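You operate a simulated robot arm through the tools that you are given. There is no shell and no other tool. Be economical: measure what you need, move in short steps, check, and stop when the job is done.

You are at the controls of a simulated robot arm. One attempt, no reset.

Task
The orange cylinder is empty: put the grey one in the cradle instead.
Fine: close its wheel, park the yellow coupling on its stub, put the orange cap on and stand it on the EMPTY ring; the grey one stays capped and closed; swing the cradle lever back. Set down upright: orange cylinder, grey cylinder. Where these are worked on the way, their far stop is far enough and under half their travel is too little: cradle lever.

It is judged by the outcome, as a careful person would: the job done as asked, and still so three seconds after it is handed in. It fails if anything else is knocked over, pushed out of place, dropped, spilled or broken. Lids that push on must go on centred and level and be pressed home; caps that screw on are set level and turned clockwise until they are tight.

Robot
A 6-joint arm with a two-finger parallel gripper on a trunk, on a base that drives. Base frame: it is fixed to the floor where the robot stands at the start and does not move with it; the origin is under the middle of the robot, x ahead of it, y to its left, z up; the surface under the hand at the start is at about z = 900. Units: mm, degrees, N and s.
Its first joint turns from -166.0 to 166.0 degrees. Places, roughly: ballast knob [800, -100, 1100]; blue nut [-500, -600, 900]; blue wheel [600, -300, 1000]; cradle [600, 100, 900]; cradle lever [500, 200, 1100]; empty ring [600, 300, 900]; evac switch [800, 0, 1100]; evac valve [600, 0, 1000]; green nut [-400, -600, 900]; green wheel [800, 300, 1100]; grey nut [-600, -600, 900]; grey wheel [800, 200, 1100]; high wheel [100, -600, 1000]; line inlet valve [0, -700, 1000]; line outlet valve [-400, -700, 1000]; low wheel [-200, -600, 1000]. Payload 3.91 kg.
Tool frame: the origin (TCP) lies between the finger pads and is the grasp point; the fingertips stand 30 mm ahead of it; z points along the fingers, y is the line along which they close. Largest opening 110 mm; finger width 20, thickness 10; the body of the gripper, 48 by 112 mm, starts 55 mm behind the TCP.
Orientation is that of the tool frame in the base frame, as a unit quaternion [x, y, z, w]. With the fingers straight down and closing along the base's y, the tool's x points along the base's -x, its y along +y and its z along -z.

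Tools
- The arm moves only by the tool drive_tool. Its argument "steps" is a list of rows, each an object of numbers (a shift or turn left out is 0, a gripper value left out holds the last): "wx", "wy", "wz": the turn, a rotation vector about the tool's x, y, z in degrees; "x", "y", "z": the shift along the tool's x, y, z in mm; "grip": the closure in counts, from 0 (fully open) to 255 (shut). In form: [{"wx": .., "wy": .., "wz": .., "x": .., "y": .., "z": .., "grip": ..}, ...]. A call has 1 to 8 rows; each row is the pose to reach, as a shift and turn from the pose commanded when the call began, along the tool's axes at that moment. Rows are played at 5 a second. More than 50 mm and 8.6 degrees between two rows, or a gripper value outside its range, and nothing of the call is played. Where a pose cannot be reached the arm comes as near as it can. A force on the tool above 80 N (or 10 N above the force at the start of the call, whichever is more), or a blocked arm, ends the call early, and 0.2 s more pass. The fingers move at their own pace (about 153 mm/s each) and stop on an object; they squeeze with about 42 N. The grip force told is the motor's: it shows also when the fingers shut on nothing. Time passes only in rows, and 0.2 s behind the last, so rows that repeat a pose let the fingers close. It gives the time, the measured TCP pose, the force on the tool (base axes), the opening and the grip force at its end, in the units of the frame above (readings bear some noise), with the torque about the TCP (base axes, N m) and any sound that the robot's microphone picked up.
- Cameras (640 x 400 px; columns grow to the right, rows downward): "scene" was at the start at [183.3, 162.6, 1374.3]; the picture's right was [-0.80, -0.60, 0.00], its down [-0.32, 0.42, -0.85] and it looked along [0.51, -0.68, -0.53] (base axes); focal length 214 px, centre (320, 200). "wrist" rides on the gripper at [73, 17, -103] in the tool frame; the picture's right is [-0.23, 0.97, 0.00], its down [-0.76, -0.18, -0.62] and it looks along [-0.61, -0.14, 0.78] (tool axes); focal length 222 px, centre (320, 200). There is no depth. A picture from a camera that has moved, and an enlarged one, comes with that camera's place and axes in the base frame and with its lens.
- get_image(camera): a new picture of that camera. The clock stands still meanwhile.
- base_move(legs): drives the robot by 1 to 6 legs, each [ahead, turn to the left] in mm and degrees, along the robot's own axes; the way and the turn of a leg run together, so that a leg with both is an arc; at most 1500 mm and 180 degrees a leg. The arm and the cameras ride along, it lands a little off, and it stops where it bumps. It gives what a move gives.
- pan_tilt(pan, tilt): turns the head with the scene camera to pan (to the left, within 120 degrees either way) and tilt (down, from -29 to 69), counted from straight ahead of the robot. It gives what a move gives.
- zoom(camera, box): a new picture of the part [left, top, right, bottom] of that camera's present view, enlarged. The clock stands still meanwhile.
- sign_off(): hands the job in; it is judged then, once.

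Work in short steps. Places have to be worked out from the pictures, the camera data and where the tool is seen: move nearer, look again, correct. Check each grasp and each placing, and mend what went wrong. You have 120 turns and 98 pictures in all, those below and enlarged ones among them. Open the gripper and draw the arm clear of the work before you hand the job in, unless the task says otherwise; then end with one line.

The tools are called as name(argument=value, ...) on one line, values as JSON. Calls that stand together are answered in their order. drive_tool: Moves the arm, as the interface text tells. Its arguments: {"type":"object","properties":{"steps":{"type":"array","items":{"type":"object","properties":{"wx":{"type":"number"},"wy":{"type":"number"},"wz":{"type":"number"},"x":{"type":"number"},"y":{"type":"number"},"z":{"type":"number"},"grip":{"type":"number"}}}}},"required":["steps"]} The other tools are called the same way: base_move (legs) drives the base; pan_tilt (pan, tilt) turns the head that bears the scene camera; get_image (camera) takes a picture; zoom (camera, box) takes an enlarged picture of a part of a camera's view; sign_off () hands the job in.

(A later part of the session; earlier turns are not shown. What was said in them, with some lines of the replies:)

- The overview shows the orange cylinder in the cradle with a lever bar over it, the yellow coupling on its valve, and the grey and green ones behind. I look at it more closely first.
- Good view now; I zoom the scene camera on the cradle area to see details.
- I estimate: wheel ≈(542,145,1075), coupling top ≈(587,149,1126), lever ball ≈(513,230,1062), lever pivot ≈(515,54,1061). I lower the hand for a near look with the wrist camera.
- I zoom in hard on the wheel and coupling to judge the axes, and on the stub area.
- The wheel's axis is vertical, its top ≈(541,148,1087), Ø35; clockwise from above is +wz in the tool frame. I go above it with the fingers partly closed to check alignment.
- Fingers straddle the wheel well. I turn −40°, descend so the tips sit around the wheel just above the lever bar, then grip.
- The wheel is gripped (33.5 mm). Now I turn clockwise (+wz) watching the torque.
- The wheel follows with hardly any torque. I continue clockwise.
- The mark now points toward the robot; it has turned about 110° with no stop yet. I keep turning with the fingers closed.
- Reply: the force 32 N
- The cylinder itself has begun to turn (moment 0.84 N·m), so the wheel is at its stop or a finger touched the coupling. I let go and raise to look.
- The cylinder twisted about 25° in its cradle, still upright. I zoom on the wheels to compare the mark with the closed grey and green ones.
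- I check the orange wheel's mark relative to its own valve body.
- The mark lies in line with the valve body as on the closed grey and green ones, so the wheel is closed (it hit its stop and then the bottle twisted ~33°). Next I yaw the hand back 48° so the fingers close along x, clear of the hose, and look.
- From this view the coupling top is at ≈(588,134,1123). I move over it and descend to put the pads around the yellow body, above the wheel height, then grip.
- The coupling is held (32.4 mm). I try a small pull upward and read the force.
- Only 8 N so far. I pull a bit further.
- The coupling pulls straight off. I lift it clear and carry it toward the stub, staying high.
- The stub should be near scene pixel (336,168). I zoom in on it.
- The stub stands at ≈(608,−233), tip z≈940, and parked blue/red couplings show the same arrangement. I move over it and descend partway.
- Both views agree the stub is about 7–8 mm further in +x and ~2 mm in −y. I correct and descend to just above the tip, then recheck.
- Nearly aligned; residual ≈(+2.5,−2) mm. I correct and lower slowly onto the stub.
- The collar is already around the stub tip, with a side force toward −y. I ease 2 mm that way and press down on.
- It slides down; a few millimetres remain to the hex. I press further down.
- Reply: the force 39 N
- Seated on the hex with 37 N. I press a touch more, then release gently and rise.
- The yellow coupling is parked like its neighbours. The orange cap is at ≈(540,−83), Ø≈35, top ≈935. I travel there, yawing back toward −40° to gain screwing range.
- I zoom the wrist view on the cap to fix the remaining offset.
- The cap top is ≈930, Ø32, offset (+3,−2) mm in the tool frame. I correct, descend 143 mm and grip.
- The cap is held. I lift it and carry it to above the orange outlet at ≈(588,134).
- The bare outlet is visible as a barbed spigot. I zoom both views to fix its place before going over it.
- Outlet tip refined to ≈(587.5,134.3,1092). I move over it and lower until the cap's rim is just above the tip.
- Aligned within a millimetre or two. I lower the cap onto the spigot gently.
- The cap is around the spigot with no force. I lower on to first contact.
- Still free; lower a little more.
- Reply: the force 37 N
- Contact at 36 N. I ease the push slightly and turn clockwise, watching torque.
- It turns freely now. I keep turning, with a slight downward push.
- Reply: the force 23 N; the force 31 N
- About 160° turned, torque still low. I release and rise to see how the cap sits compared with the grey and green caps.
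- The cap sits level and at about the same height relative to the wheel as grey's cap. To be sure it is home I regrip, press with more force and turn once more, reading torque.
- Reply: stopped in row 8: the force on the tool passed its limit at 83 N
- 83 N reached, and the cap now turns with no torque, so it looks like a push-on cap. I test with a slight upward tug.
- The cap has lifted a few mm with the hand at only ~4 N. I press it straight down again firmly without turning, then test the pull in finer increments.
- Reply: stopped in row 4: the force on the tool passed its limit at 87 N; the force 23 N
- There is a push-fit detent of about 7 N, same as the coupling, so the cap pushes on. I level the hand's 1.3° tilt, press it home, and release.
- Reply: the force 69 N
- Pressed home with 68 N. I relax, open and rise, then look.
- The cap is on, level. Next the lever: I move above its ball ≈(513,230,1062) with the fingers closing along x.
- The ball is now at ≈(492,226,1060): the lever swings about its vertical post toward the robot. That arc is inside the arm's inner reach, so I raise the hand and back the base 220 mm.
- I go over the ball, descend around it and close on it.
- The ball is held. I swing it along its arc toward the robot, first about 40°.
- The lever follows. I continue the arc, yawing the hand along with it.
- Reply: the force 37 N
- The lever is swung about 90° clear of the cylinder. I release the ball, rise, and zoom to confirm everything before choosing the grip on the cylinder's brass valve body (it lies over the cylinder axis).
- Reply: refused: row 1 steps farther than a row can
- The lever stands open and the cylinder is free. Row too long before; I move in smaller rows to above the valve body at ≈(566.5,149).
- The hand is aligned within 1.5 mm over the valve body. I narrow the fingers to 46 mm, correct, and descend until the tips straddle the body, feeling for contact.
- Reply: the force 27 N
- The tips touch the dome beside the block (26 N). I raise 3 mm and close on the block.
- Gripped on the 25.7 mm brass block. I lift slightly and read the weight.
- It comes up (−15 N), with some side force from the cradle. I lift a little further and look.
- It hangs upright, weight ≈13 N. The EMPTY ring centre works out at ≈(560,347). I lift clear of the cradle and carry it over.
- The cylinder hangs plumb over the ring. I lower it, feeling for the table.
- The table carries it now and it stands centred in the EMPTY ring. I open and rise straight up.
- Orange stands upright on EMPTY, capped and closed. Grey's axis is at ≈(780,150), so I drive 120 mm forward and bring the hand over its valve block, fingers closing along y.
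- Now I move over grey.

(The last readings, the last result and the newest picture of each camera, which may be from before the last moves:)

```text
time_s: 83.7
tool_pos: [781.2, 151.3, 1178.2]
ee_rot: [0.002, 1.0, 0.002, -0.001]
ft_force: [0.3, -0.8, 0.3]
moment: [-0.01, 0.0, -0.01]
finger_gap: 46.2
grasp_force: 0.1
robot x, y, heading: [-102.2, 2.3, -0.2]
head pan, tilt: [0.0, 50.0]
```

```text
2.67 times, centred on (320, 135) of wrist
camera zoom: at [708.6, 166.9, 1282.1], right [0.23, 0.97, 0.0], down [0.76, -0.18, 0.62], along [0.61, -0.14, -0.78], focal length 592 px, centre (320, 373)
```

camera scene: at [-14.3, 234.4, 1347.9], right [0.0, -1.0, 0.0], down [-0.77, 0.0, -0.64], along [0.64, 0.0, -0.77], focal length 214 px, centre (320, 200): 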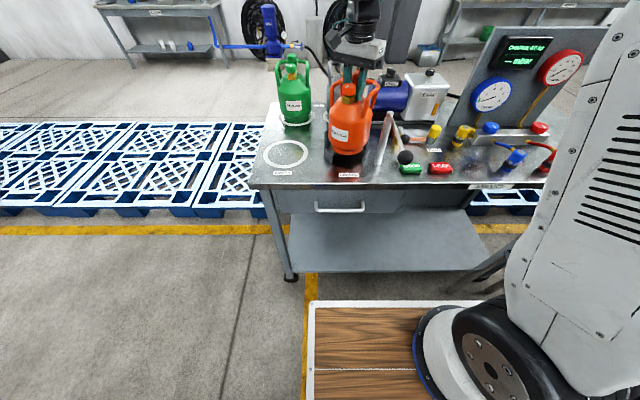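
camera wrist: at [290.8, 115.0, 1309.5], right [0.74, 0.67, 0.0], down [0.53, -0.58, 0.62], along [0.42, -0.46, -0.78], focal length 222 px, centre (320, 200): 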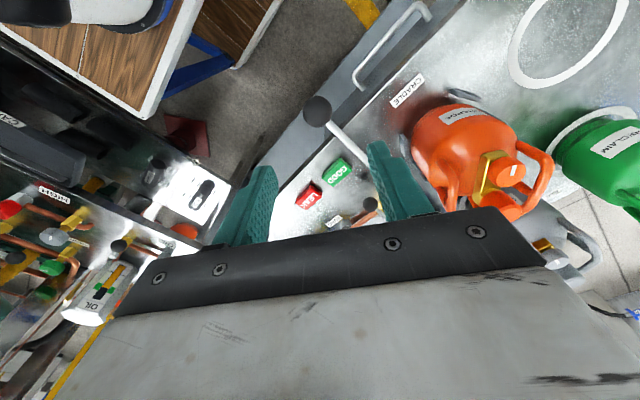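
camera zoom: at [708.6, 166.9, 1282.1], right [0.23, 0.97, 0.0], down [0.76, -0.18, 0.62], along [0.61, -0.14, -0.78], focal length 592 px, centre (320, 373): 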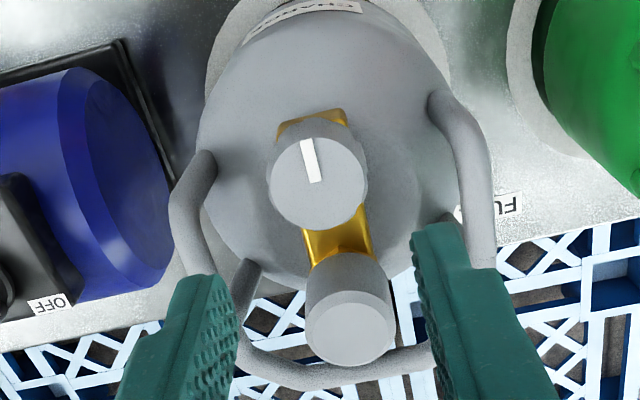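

Grey's wheel mark matches closed. The valve block midpoint is 24 mm further in +x, so I shift, descend to z≈1083 and close.

drive_tool(steps=[{"x": -25.4, "y": -0.7}, {"x": -25.4, "y": -0.7, "z": 35}, {"x": -25.4, "y": -0.7, "z": 65}, {"x": -25.4, "y": -0.7, "z": 88}, {"x": -25.4, "y": -0.7, "z": 96}, {"x": -25.4, "y": -0.7, "z": 96}])

drive_tool(steps=[{"grip": 255}, {"grip": 255}, {"grip": 255}])

zoom(camera="scene", box=[310, 30, 420, 130])

```text
time_s: 85.1
tool_pos: [804.8, 149.1, 1083.9]
ee_rot: [0.002, 1.0, 0.002, -0.001]
ft_force: [0.9, 0.3, -0.2]
moment: [0.02, -0.01, -0.01]
finger_gap: 46.1
grasp_force: 0.2
robot x, y, heading: [-100.2, 0.9, -0.1]
head pan, tilt: [0.0, 50.0]
```

```text
time_s: 85.9
tool_pos: [805.5, 149.9, 1083.9]
ee_rot: [0.002, 1.0, 0.002, -0.001]
ft_force: [3.2, 6.0, -0.3]
moment: [0.21, -0.17, 0.09]
finger_gap: 26.0
grasp_force: 42.2
robot x, y, heading: [-100.4, 3.6, 0.0]
head pan, tilt: [0.0, 50.0]
```

```text
4.00 times, centred on (365, 80) of scene
camera zoom: at [105.1, 234.3, 1347.8], right [0.0, -1.0, 0.0], down [-0.77, 0.0, -0.64], along [0.64, 0.0, -0.77], focal length 858 px, centre (140, 680)
```

zoom: 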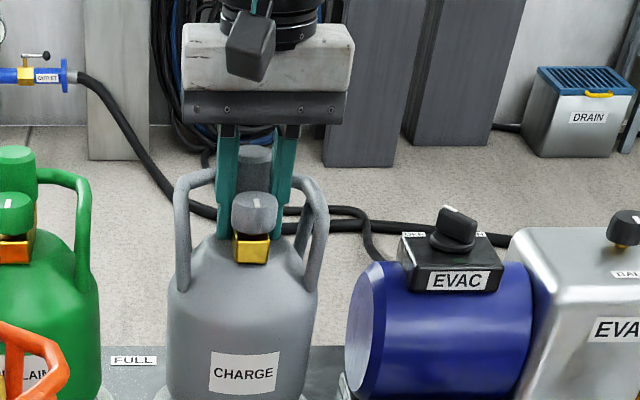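

Gripped at 26 mm on the block. I lift a little to read the weight.

drive_tool(steps=[{"z": -5}, {"z": -10}, {"z": -15}, {"z": -20}, {"z": -20}])

```text
time_s: 87.1
tool_pos: [806.1, 149.0, 1104.1]
ee_rot: [0.002, 1.0, 0.002, -0.002]
ft_force: [0.2, -0.7, -19.2]
moment: [-0.01, -0.03, 0.03]
finger_gap: 26.0
grasp_force: 41.9
robot x, y, heading: [-101.0, 1.2, -0.0]
head pan, tilt: [0.0, 50.0]
```

19 N, hanging plumb. I lift it clear and carry it over the cradle.

drive_tool(steps=[{"z": -40}, {"z": -80}, {"x": 40, "z": -80}, {"x": 80, "z": -80}, {"x": 120, "z": -80}, {"x": 160, "z": -80}, {"x": 200, "z": -80}, {"x": 239.5, "y": -1.2, "z": -80}])

drive_tool(steps=[{}, {}, {"z": 25}, {"z": 25}])

zoom(camera="scene", box=[280, 60, 440, 220])

```text
time_s: 88.9
tool_pos: [566.5, 148.5, 1185.3]
ee_rot: [0.002, 1.0, 0.001, -0.001]
ft_force: [2.2, 0.4, -21.5]
moment: [-0.01, -0.04, -0.02]
finger_gap: 25.8
grasp_force: 41.7
robot x, y, heading: [-103.4, -1.1, -0.2]
head pan, tilt: [0.0, 50.0]
```

```text
time_s: 89.9
tool_pos: [564.3, 148.7, 1159.6]
ee_rot: [0.002, 1.0, 0.003, -0.001]
ft_force: [0.0, 0.6, -18.8]
moment: [-0.03, 0.04, -0.04]
finger_gap: 25.5
grasp_force: 42.2
robot x, y, heading: [-99.8, -2.8, -0.2]
head pan, tilt: [0.0, 50.0]
```

```text
2.50 times, centred on (360, 140) of scene
camera zoom: at [105.5, 234.0, 1347.8], right [0.0, -1.0, 0.0], down [-0.77, 0.0, -0.64], along [0.64, 0.0, -0.77], focal length 536 px, centre (220, 350)
```

zoom: 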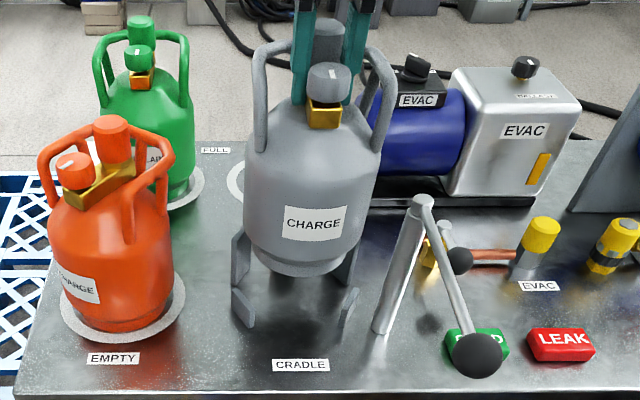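

It is centred between the plates. I lower slowly and watch the forces.

drive_tool(steps=[{"z": 12}, {"z": 24}, {"z": 34}, {"z": 44}, {"z": 44}])

```text
time_s: 91.1
tool_pos: [565.3, 148.6, 1116.8]
ee_rot: [0.002, 1.0, 0.002, 0.0]
ft_force: [0.0, -0.2, -19.6]
moment: [-0.02, 0.01, 0.01]
finger_gap: 25.6
grasp_force: 41.8
robot x, y, heading: [-102.6, 0.3, -0.4]
head pan, tilt: [0.0, 50.0]
```

drive_tool(steps=[{"z": 10}, {"z": 20}, {"z": 27}, {"z": 31}, {"z": 31}])

```text
time_s: 92.3
tool_pos: [566.1, 148.2, 1084.8]
ee_rot: [0.002, 1.0, 0.001, -0.001]
ft_force: [-0.3, -0.3, -19.6]
moment: [0.0, 0.01, 0.01]
finger_gap: 25.8
grasp_force: 42.4
robot x, y, heading: [-104.2, 0.6, -0.1]
head pan, tilt: [0.0, 50.0]
```

Free of side forces and almost down. I lower the last millimetres.

drive_tool(steps=[{"z": 1}, {"z": 2}, {"z": 3}, {"z": 3}])

zoom(camera="scene", box=[280, 60, 440, 220])

```text
time_s: 93.3
tool_pos: [565.5, 149.1, 1083.7]
ee_rot: [0.003, 1.0, 0.002, 0.001]
ft_force: [-4.7, 2.2, 20.5]
moment: [-0.11, 1.22, -0.07]
finger_gap: 25.6
grasp_force: 42.3
robot x, y, heading: [-102.2, 3.6, 0.4]
head pan, tilt: [0.0, 50.0]
```

```text
2.50 times, centred on (360, 140) of scene
camera zoom: at [104.2, 233.9, 1348.1], right [0.0, -1.0, 0.0], down [-0.77, 0.0, -0.64], along [0.64, 0.0, -0.77], focal length 536 px, centre (220, 350)
```

zoom: 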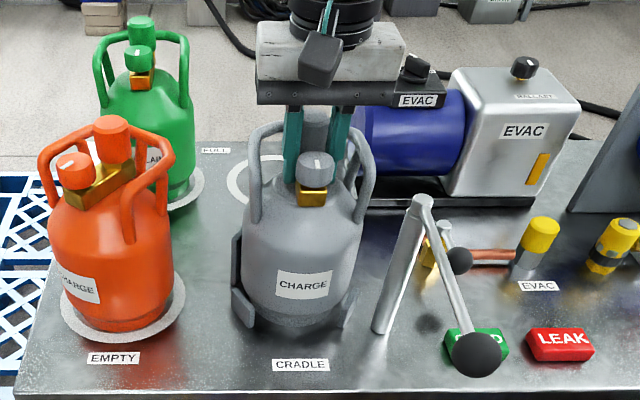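

Seated in the cradle at table height. I ease off, release and rise.

drive_tool(steps=[{"z": -2}, {"z": -2, "grip": 148}, {"z": -2, "grip": 148}, {"z": -35}, {"z": -80}, {"z": -120}, {"z": -140}])

base_move(legs=[[-120, 0]])

zoom(camera="scene", box=[240, 60, 430, 200])

```text
time_s: 94.9
tool_pos: [563.0, 152.3, 1220.5]
ee_rot: [0.002, 1.0, 0.002, -0.001]
ft_force: [0.1, 0.3, 0.2]
moment: [0.01, 0.02, 0.02]
finger_gap: 46.0
grasp_force: 0.0
robot x, y, heading: [-103.2, 0.4, 0.1]
head pan, tilt: [0.0, 50.0]
```

```text
time_s: 96.2
tool_pos: [443.8, 148.8, 1220.0]
ee_rot: [0.004, 1.0, 0.002, -0.001]
ft_force: [0.3, 0.8, -0.6]
moment: [0.0, -0.02, -0.01]
finger_gap: 46.0
grasp_force: 0.0
robot x, y, heading: [-221.1, -3.3, -0.3]
head pan, tilt: [0.0, 50.0]
```

```text
2.86 times, centred on (335, 130) of scene
camera zoom: at [-13.5, 233.1, 1347.9], right [-0.01, -1.0, 0.0], down [-0.77, 0.0, -0.64], along [0.64, 0.0, -0.77], focal length 613 px, centre (277, 400)
```

zoom: 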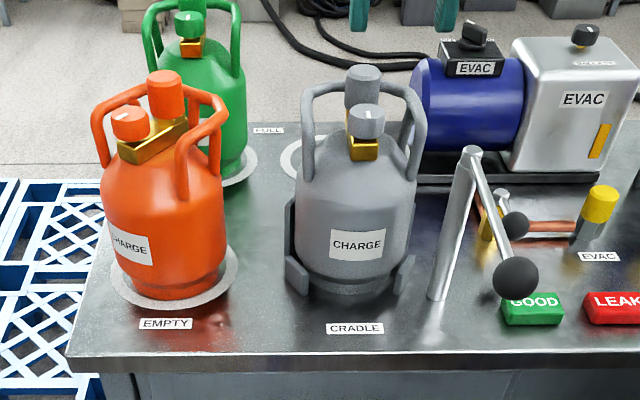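

Grey stands upright in the cradle. The lever ball is at ≈(338,60.5,1062); I go over it and grip it with the fingers across the bar.

drive_tool(steps=[{"x": 35, "y": -29, "grip": 110}, {"x": 70, "y": -58}, {"x": 105.5, "y": -88}, {"x": 105.5, "y": -88, "z": 45}, {"x": 105.5, "y": -88, "z": 90}, {"x": 105.5, "y": -88, "z": 130}, {"x": 105.5, "y": -88, "z": 157}, {"x": 105.5, "y": -88, "z": 157}])

drive_tool(steps=[{"grip": 255}, {"grip": 255}, {"grip": 255}])

```text
time_s: 98.0
tool_pos: [337.0, 62.8, 1059.7]
ee_rot: [0.005, 1.0, 0.001, -0.001]
ft_force: [0.0, -0.1, 0.2]
moment: [0.0, 0.0, -0.01]
finger_gap: 62.8
grasp_force: 0.1
robot x, y, heading: [-220.3, -1.4, -0.6]
head pan, tilt: [0.0, 50.0]
```

```text
time_s: 98.8
tool_pos: [337.2, 62.0, 1061.2]
ee_rot: [0.004, 1.0, 0.001, 0.0]
ft_force: [-0.7, 0.0, -5.7]
moment: [-0.02, -0.17, 0.0]
finger_gap: 31.2
grasp_force: 44.5
robot x, y, heading: [-221.0, 4.5, -0.2]
head pan, tilt: [0.0, 50.0]
```

The ball is held. I swing the lever back along its arc, yawing with it.

drive_tool(steps=[{"x": -4.8, "y": 29.6, "wz": 8}, {"x": -13.8, "y": 58.9, "wz": 16}, {"x": -27.7, "y": 86.3, "wz": 24}, {"x": -46.2, "y": 110.8, "wz": 32}, {"x": -68.6, "y": 131.7, "wz": 40}, {"x": -94.4, "y": 148.4, "wz": 48}, {"x": -122.6, "y": 160.4, "wz": 56}, {"x": -122.6, "y": 160.4, "wz": 64}])

```text
time_s: 100.6
tool_pos: [462.3, 219.9, 1062.5]
ee_rot: [0.534, 0.845, 0.003, -0.001]
ft_force: [3.0, 4.0, -4.4]
moment: [-0.12, -0.1, 0.56]
finger_gap: 30.8
grasp_force: 43.9
robot x, y, heading: [-220.8, 1.7, -0.5]
head pan, tilt: [0.0, 50.0]
```

Last part of the swing, to the original ball position (≈513,230).

drive_tool(steps=[{"x": -6.7, "y": 30, "wz": 8}, {"x": -11, "y": 42, "wz": 12}, {"x": -15, "y": 51, "wz": 16}, {"x": -15, "y": 51, "wz": 16}])

zoom(camera="scene", box=[240, 60, 430, 200])

```text
time_s: 101.6
tool_pos: [512.4, 228.0, 1062.3]
ee_rot: [0.647, 0.763, -0.001, -0.002]
ft_force: [-23.9, -11.0, -4.1]
moment: [-0.5, 0.04, -0.07]
finger_gap: 30.9
grasp_force: 45.4
robot x, y, heading: [-223.0, 2.6, -0.4]
head pan, tilt: [0.0, 50.0]
```

```text
2.86 times, centred on (335, 130) of scene
camera zoom: at [-14.5, 232.6, 1348.1], right [-0.01, -1.0, 0.0], down [-0.77, 0.01, -0.64], along [0.64, 0.0, -0.77], focal length 613 px, centre (277, 400)
```

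zoom: 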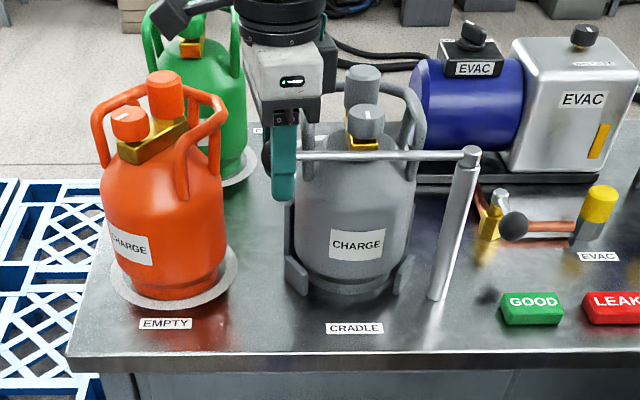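

The stop is felt (−24 N) at the original place; the lever is back across the grey cylinder. I release and rise clear.

drive_tool(steps=[{"grip": 110}, {"grip": 110}, {"z": -40}, {"z": -85}, {"z": -130}, {"z": -170}])

zoom(camera="scene", box=[240, 50, 440, 200])

get_image(camera="scene")

```text
time_s: 103.0
tool_pos: [515.2, 229.0, 1233.5]
ee_rot: [0.646, 0.763, 0.0, -0.002]
ft_force: [1.1, 0.2, 0.2]
moment: [-0.02, 0.01, -0.01]
finger_gap: 62.6
grasp_force: 0.1
robot x, y, heading: [-222.8, 0.2, -0.5]
head pan, tilt: [0.0, 50.0]
```

```text
2.67 times, centred on (340, 125) of scene
camera zoom: at [-13.3, 233.1, 1347.9], right [-0.01, -1.0, 0.0], down [-0.77, 0.0, -0.64], along [0.64, 0.0, -0.77], focal length 572 px, centre (267, 400)
```

zoom: 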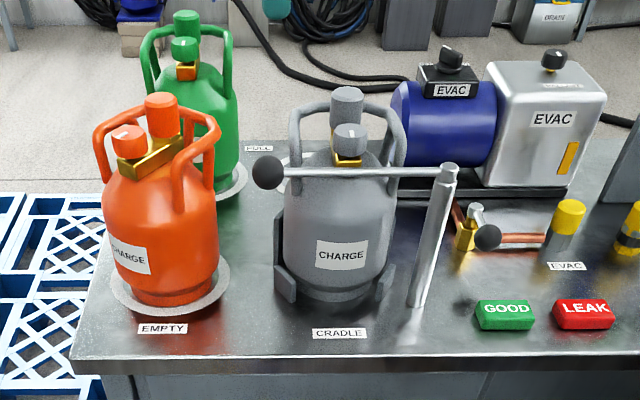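

```text
22 pictures are left
camera scene: at [-13.3, 233.1, 1347.9], right [-0.01, -1.0, 0.0], down [-0.77, 0.0, -0.64], along [0.64, 0.0, -0.77], focal length 214 px, centre (320, 200)
```

scene: 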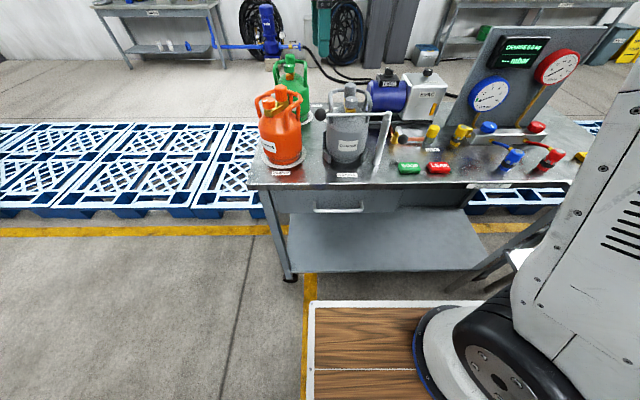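

Everything looks in place. I make a last close check of the orange wheel and cap, and the ring position.

zoom(camera="scene", box=[250, 75, 310, 135])

zoom(camera="scene", box=[250, 120, 320, 180])

zoom(camera="wrist", box=[240, 0, 600, 230])

```text
6.67 times, centred on (280, 105) of scene
camera zoom: at [-13.3, 233.1, 1347.9], right [-0.01, -1.0, 0.0], down [-0.77, 0.0, -0.64], along [0.64, 0.0, -0.77], focal length 1430 px, centre (587, 833)
```

zoom: 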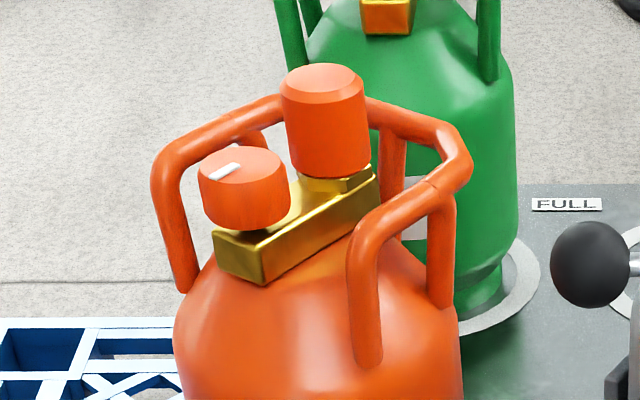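

```text
6.67 times, centred on (285, 150) of scene
camera zoom: at [-13.3, 233.1, 1347.9], right [-0.01, -1.0, 0.0], down [-0.77, 0.0, -0.64], along [0.64, 0.0, -0.77], focal length 1430 px, centre (553, 533)
```

zoom: 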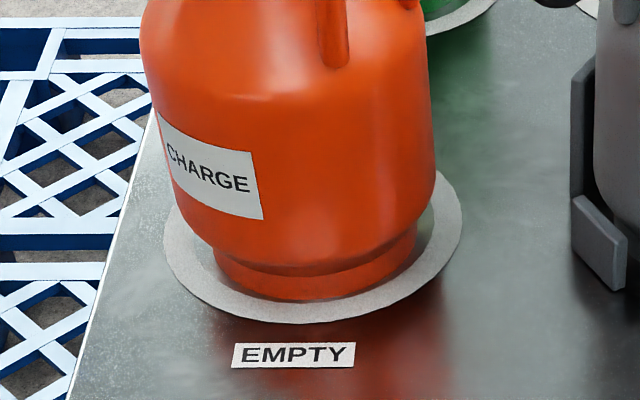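

```text
1.74 times, centred on (420, 115) of wrist
camera zoom: at [520.8, 303.2, 1337.8], right [1.0, -0.06, 0.0], down [-0.05, -0.78, 0.62], along [-0.04, -0.62, -0.78], focal length 386 px, centre (146, 348)
```

zoom: 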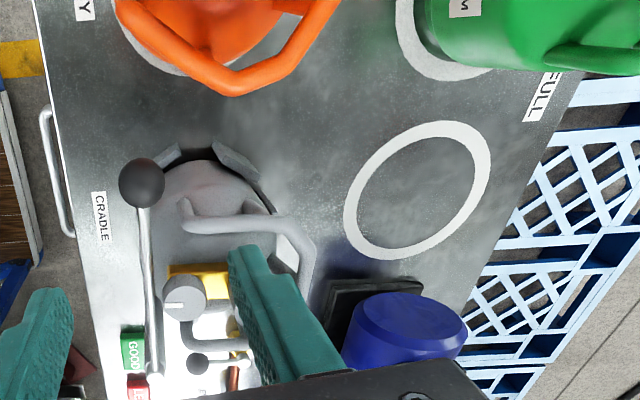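

Cap seated on its hex, wheel mark in line, orange within its ring, grey latched in. I open fully and draw the arm back, then hand in.

drive_tool(steps=[{"z": -30, "grip": 0}, {"z": -60, "y": -30}, {"z": -60, "y": -70}, {"z": -60, "y": -70}])

pan_tilt(pan=-20, tilt=45)

zoom(camera="scene", box=[180, 60, 460, 220])

```text
time_s: 104.0
tool_pos: [445.5, 218.4, 1296.4]
ee_rot: [0.646, 0.763, 0.001, -0.002]
ft_force: [0.2, 0.0, 0.0]
moment: [-0.02, 0.02, 0.02]
finger_gap: 110.0
grasp_force: 0.1
robot x, y, heading: [-220.6, 0.4, -0.4]
head pan, tilt: [0.0, 50.0]
```

```text
time_s: 104.8
tool_pos: [444.2, 218.3, 1296.0]
ee_rot: [0.646, 0.763, 0.001, 0.0]
ft_force: [-0.6, -0.4, 0.0]
moment: [0.0, -0.01, 0.03]
finger_gap: 110.1
grasp_force: 0.1
robot x, y, heading: [-216.4, 1.6, -0.5]
head pan, tilt: [-20.0, 45.0]
```

```text
2.29 times, centred on (320, 140) of scene
camera zoom: at [-14.2, 205.3, 1354.8], right [-0.35, -0.94, 0.0], down [-0.66, 0.25, -0.71], along [0.66, -0.25, -0.71], focal length 490 px, centre (320, 337)
```

zoom: 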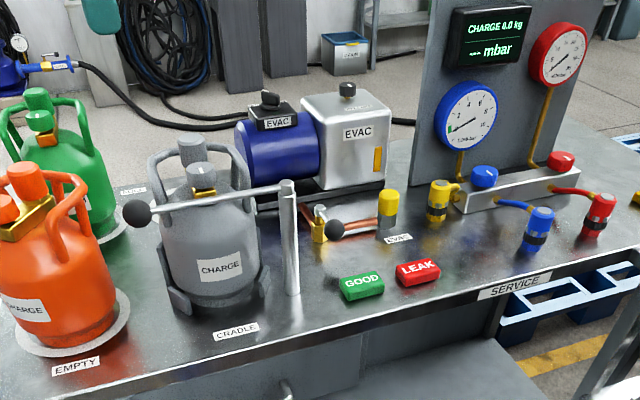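

All the pieces are in their final places; I hand the job in.

sign_off()

```text
The job is handed in.
```

The orange cylinder stands upright on the EMPTY ring, wheel closed and cap pressed home. The yellow coupling is parked on its stub, and the grey cylinder is upright in the cradle, capped and closed, with the lever swung back to its stop.
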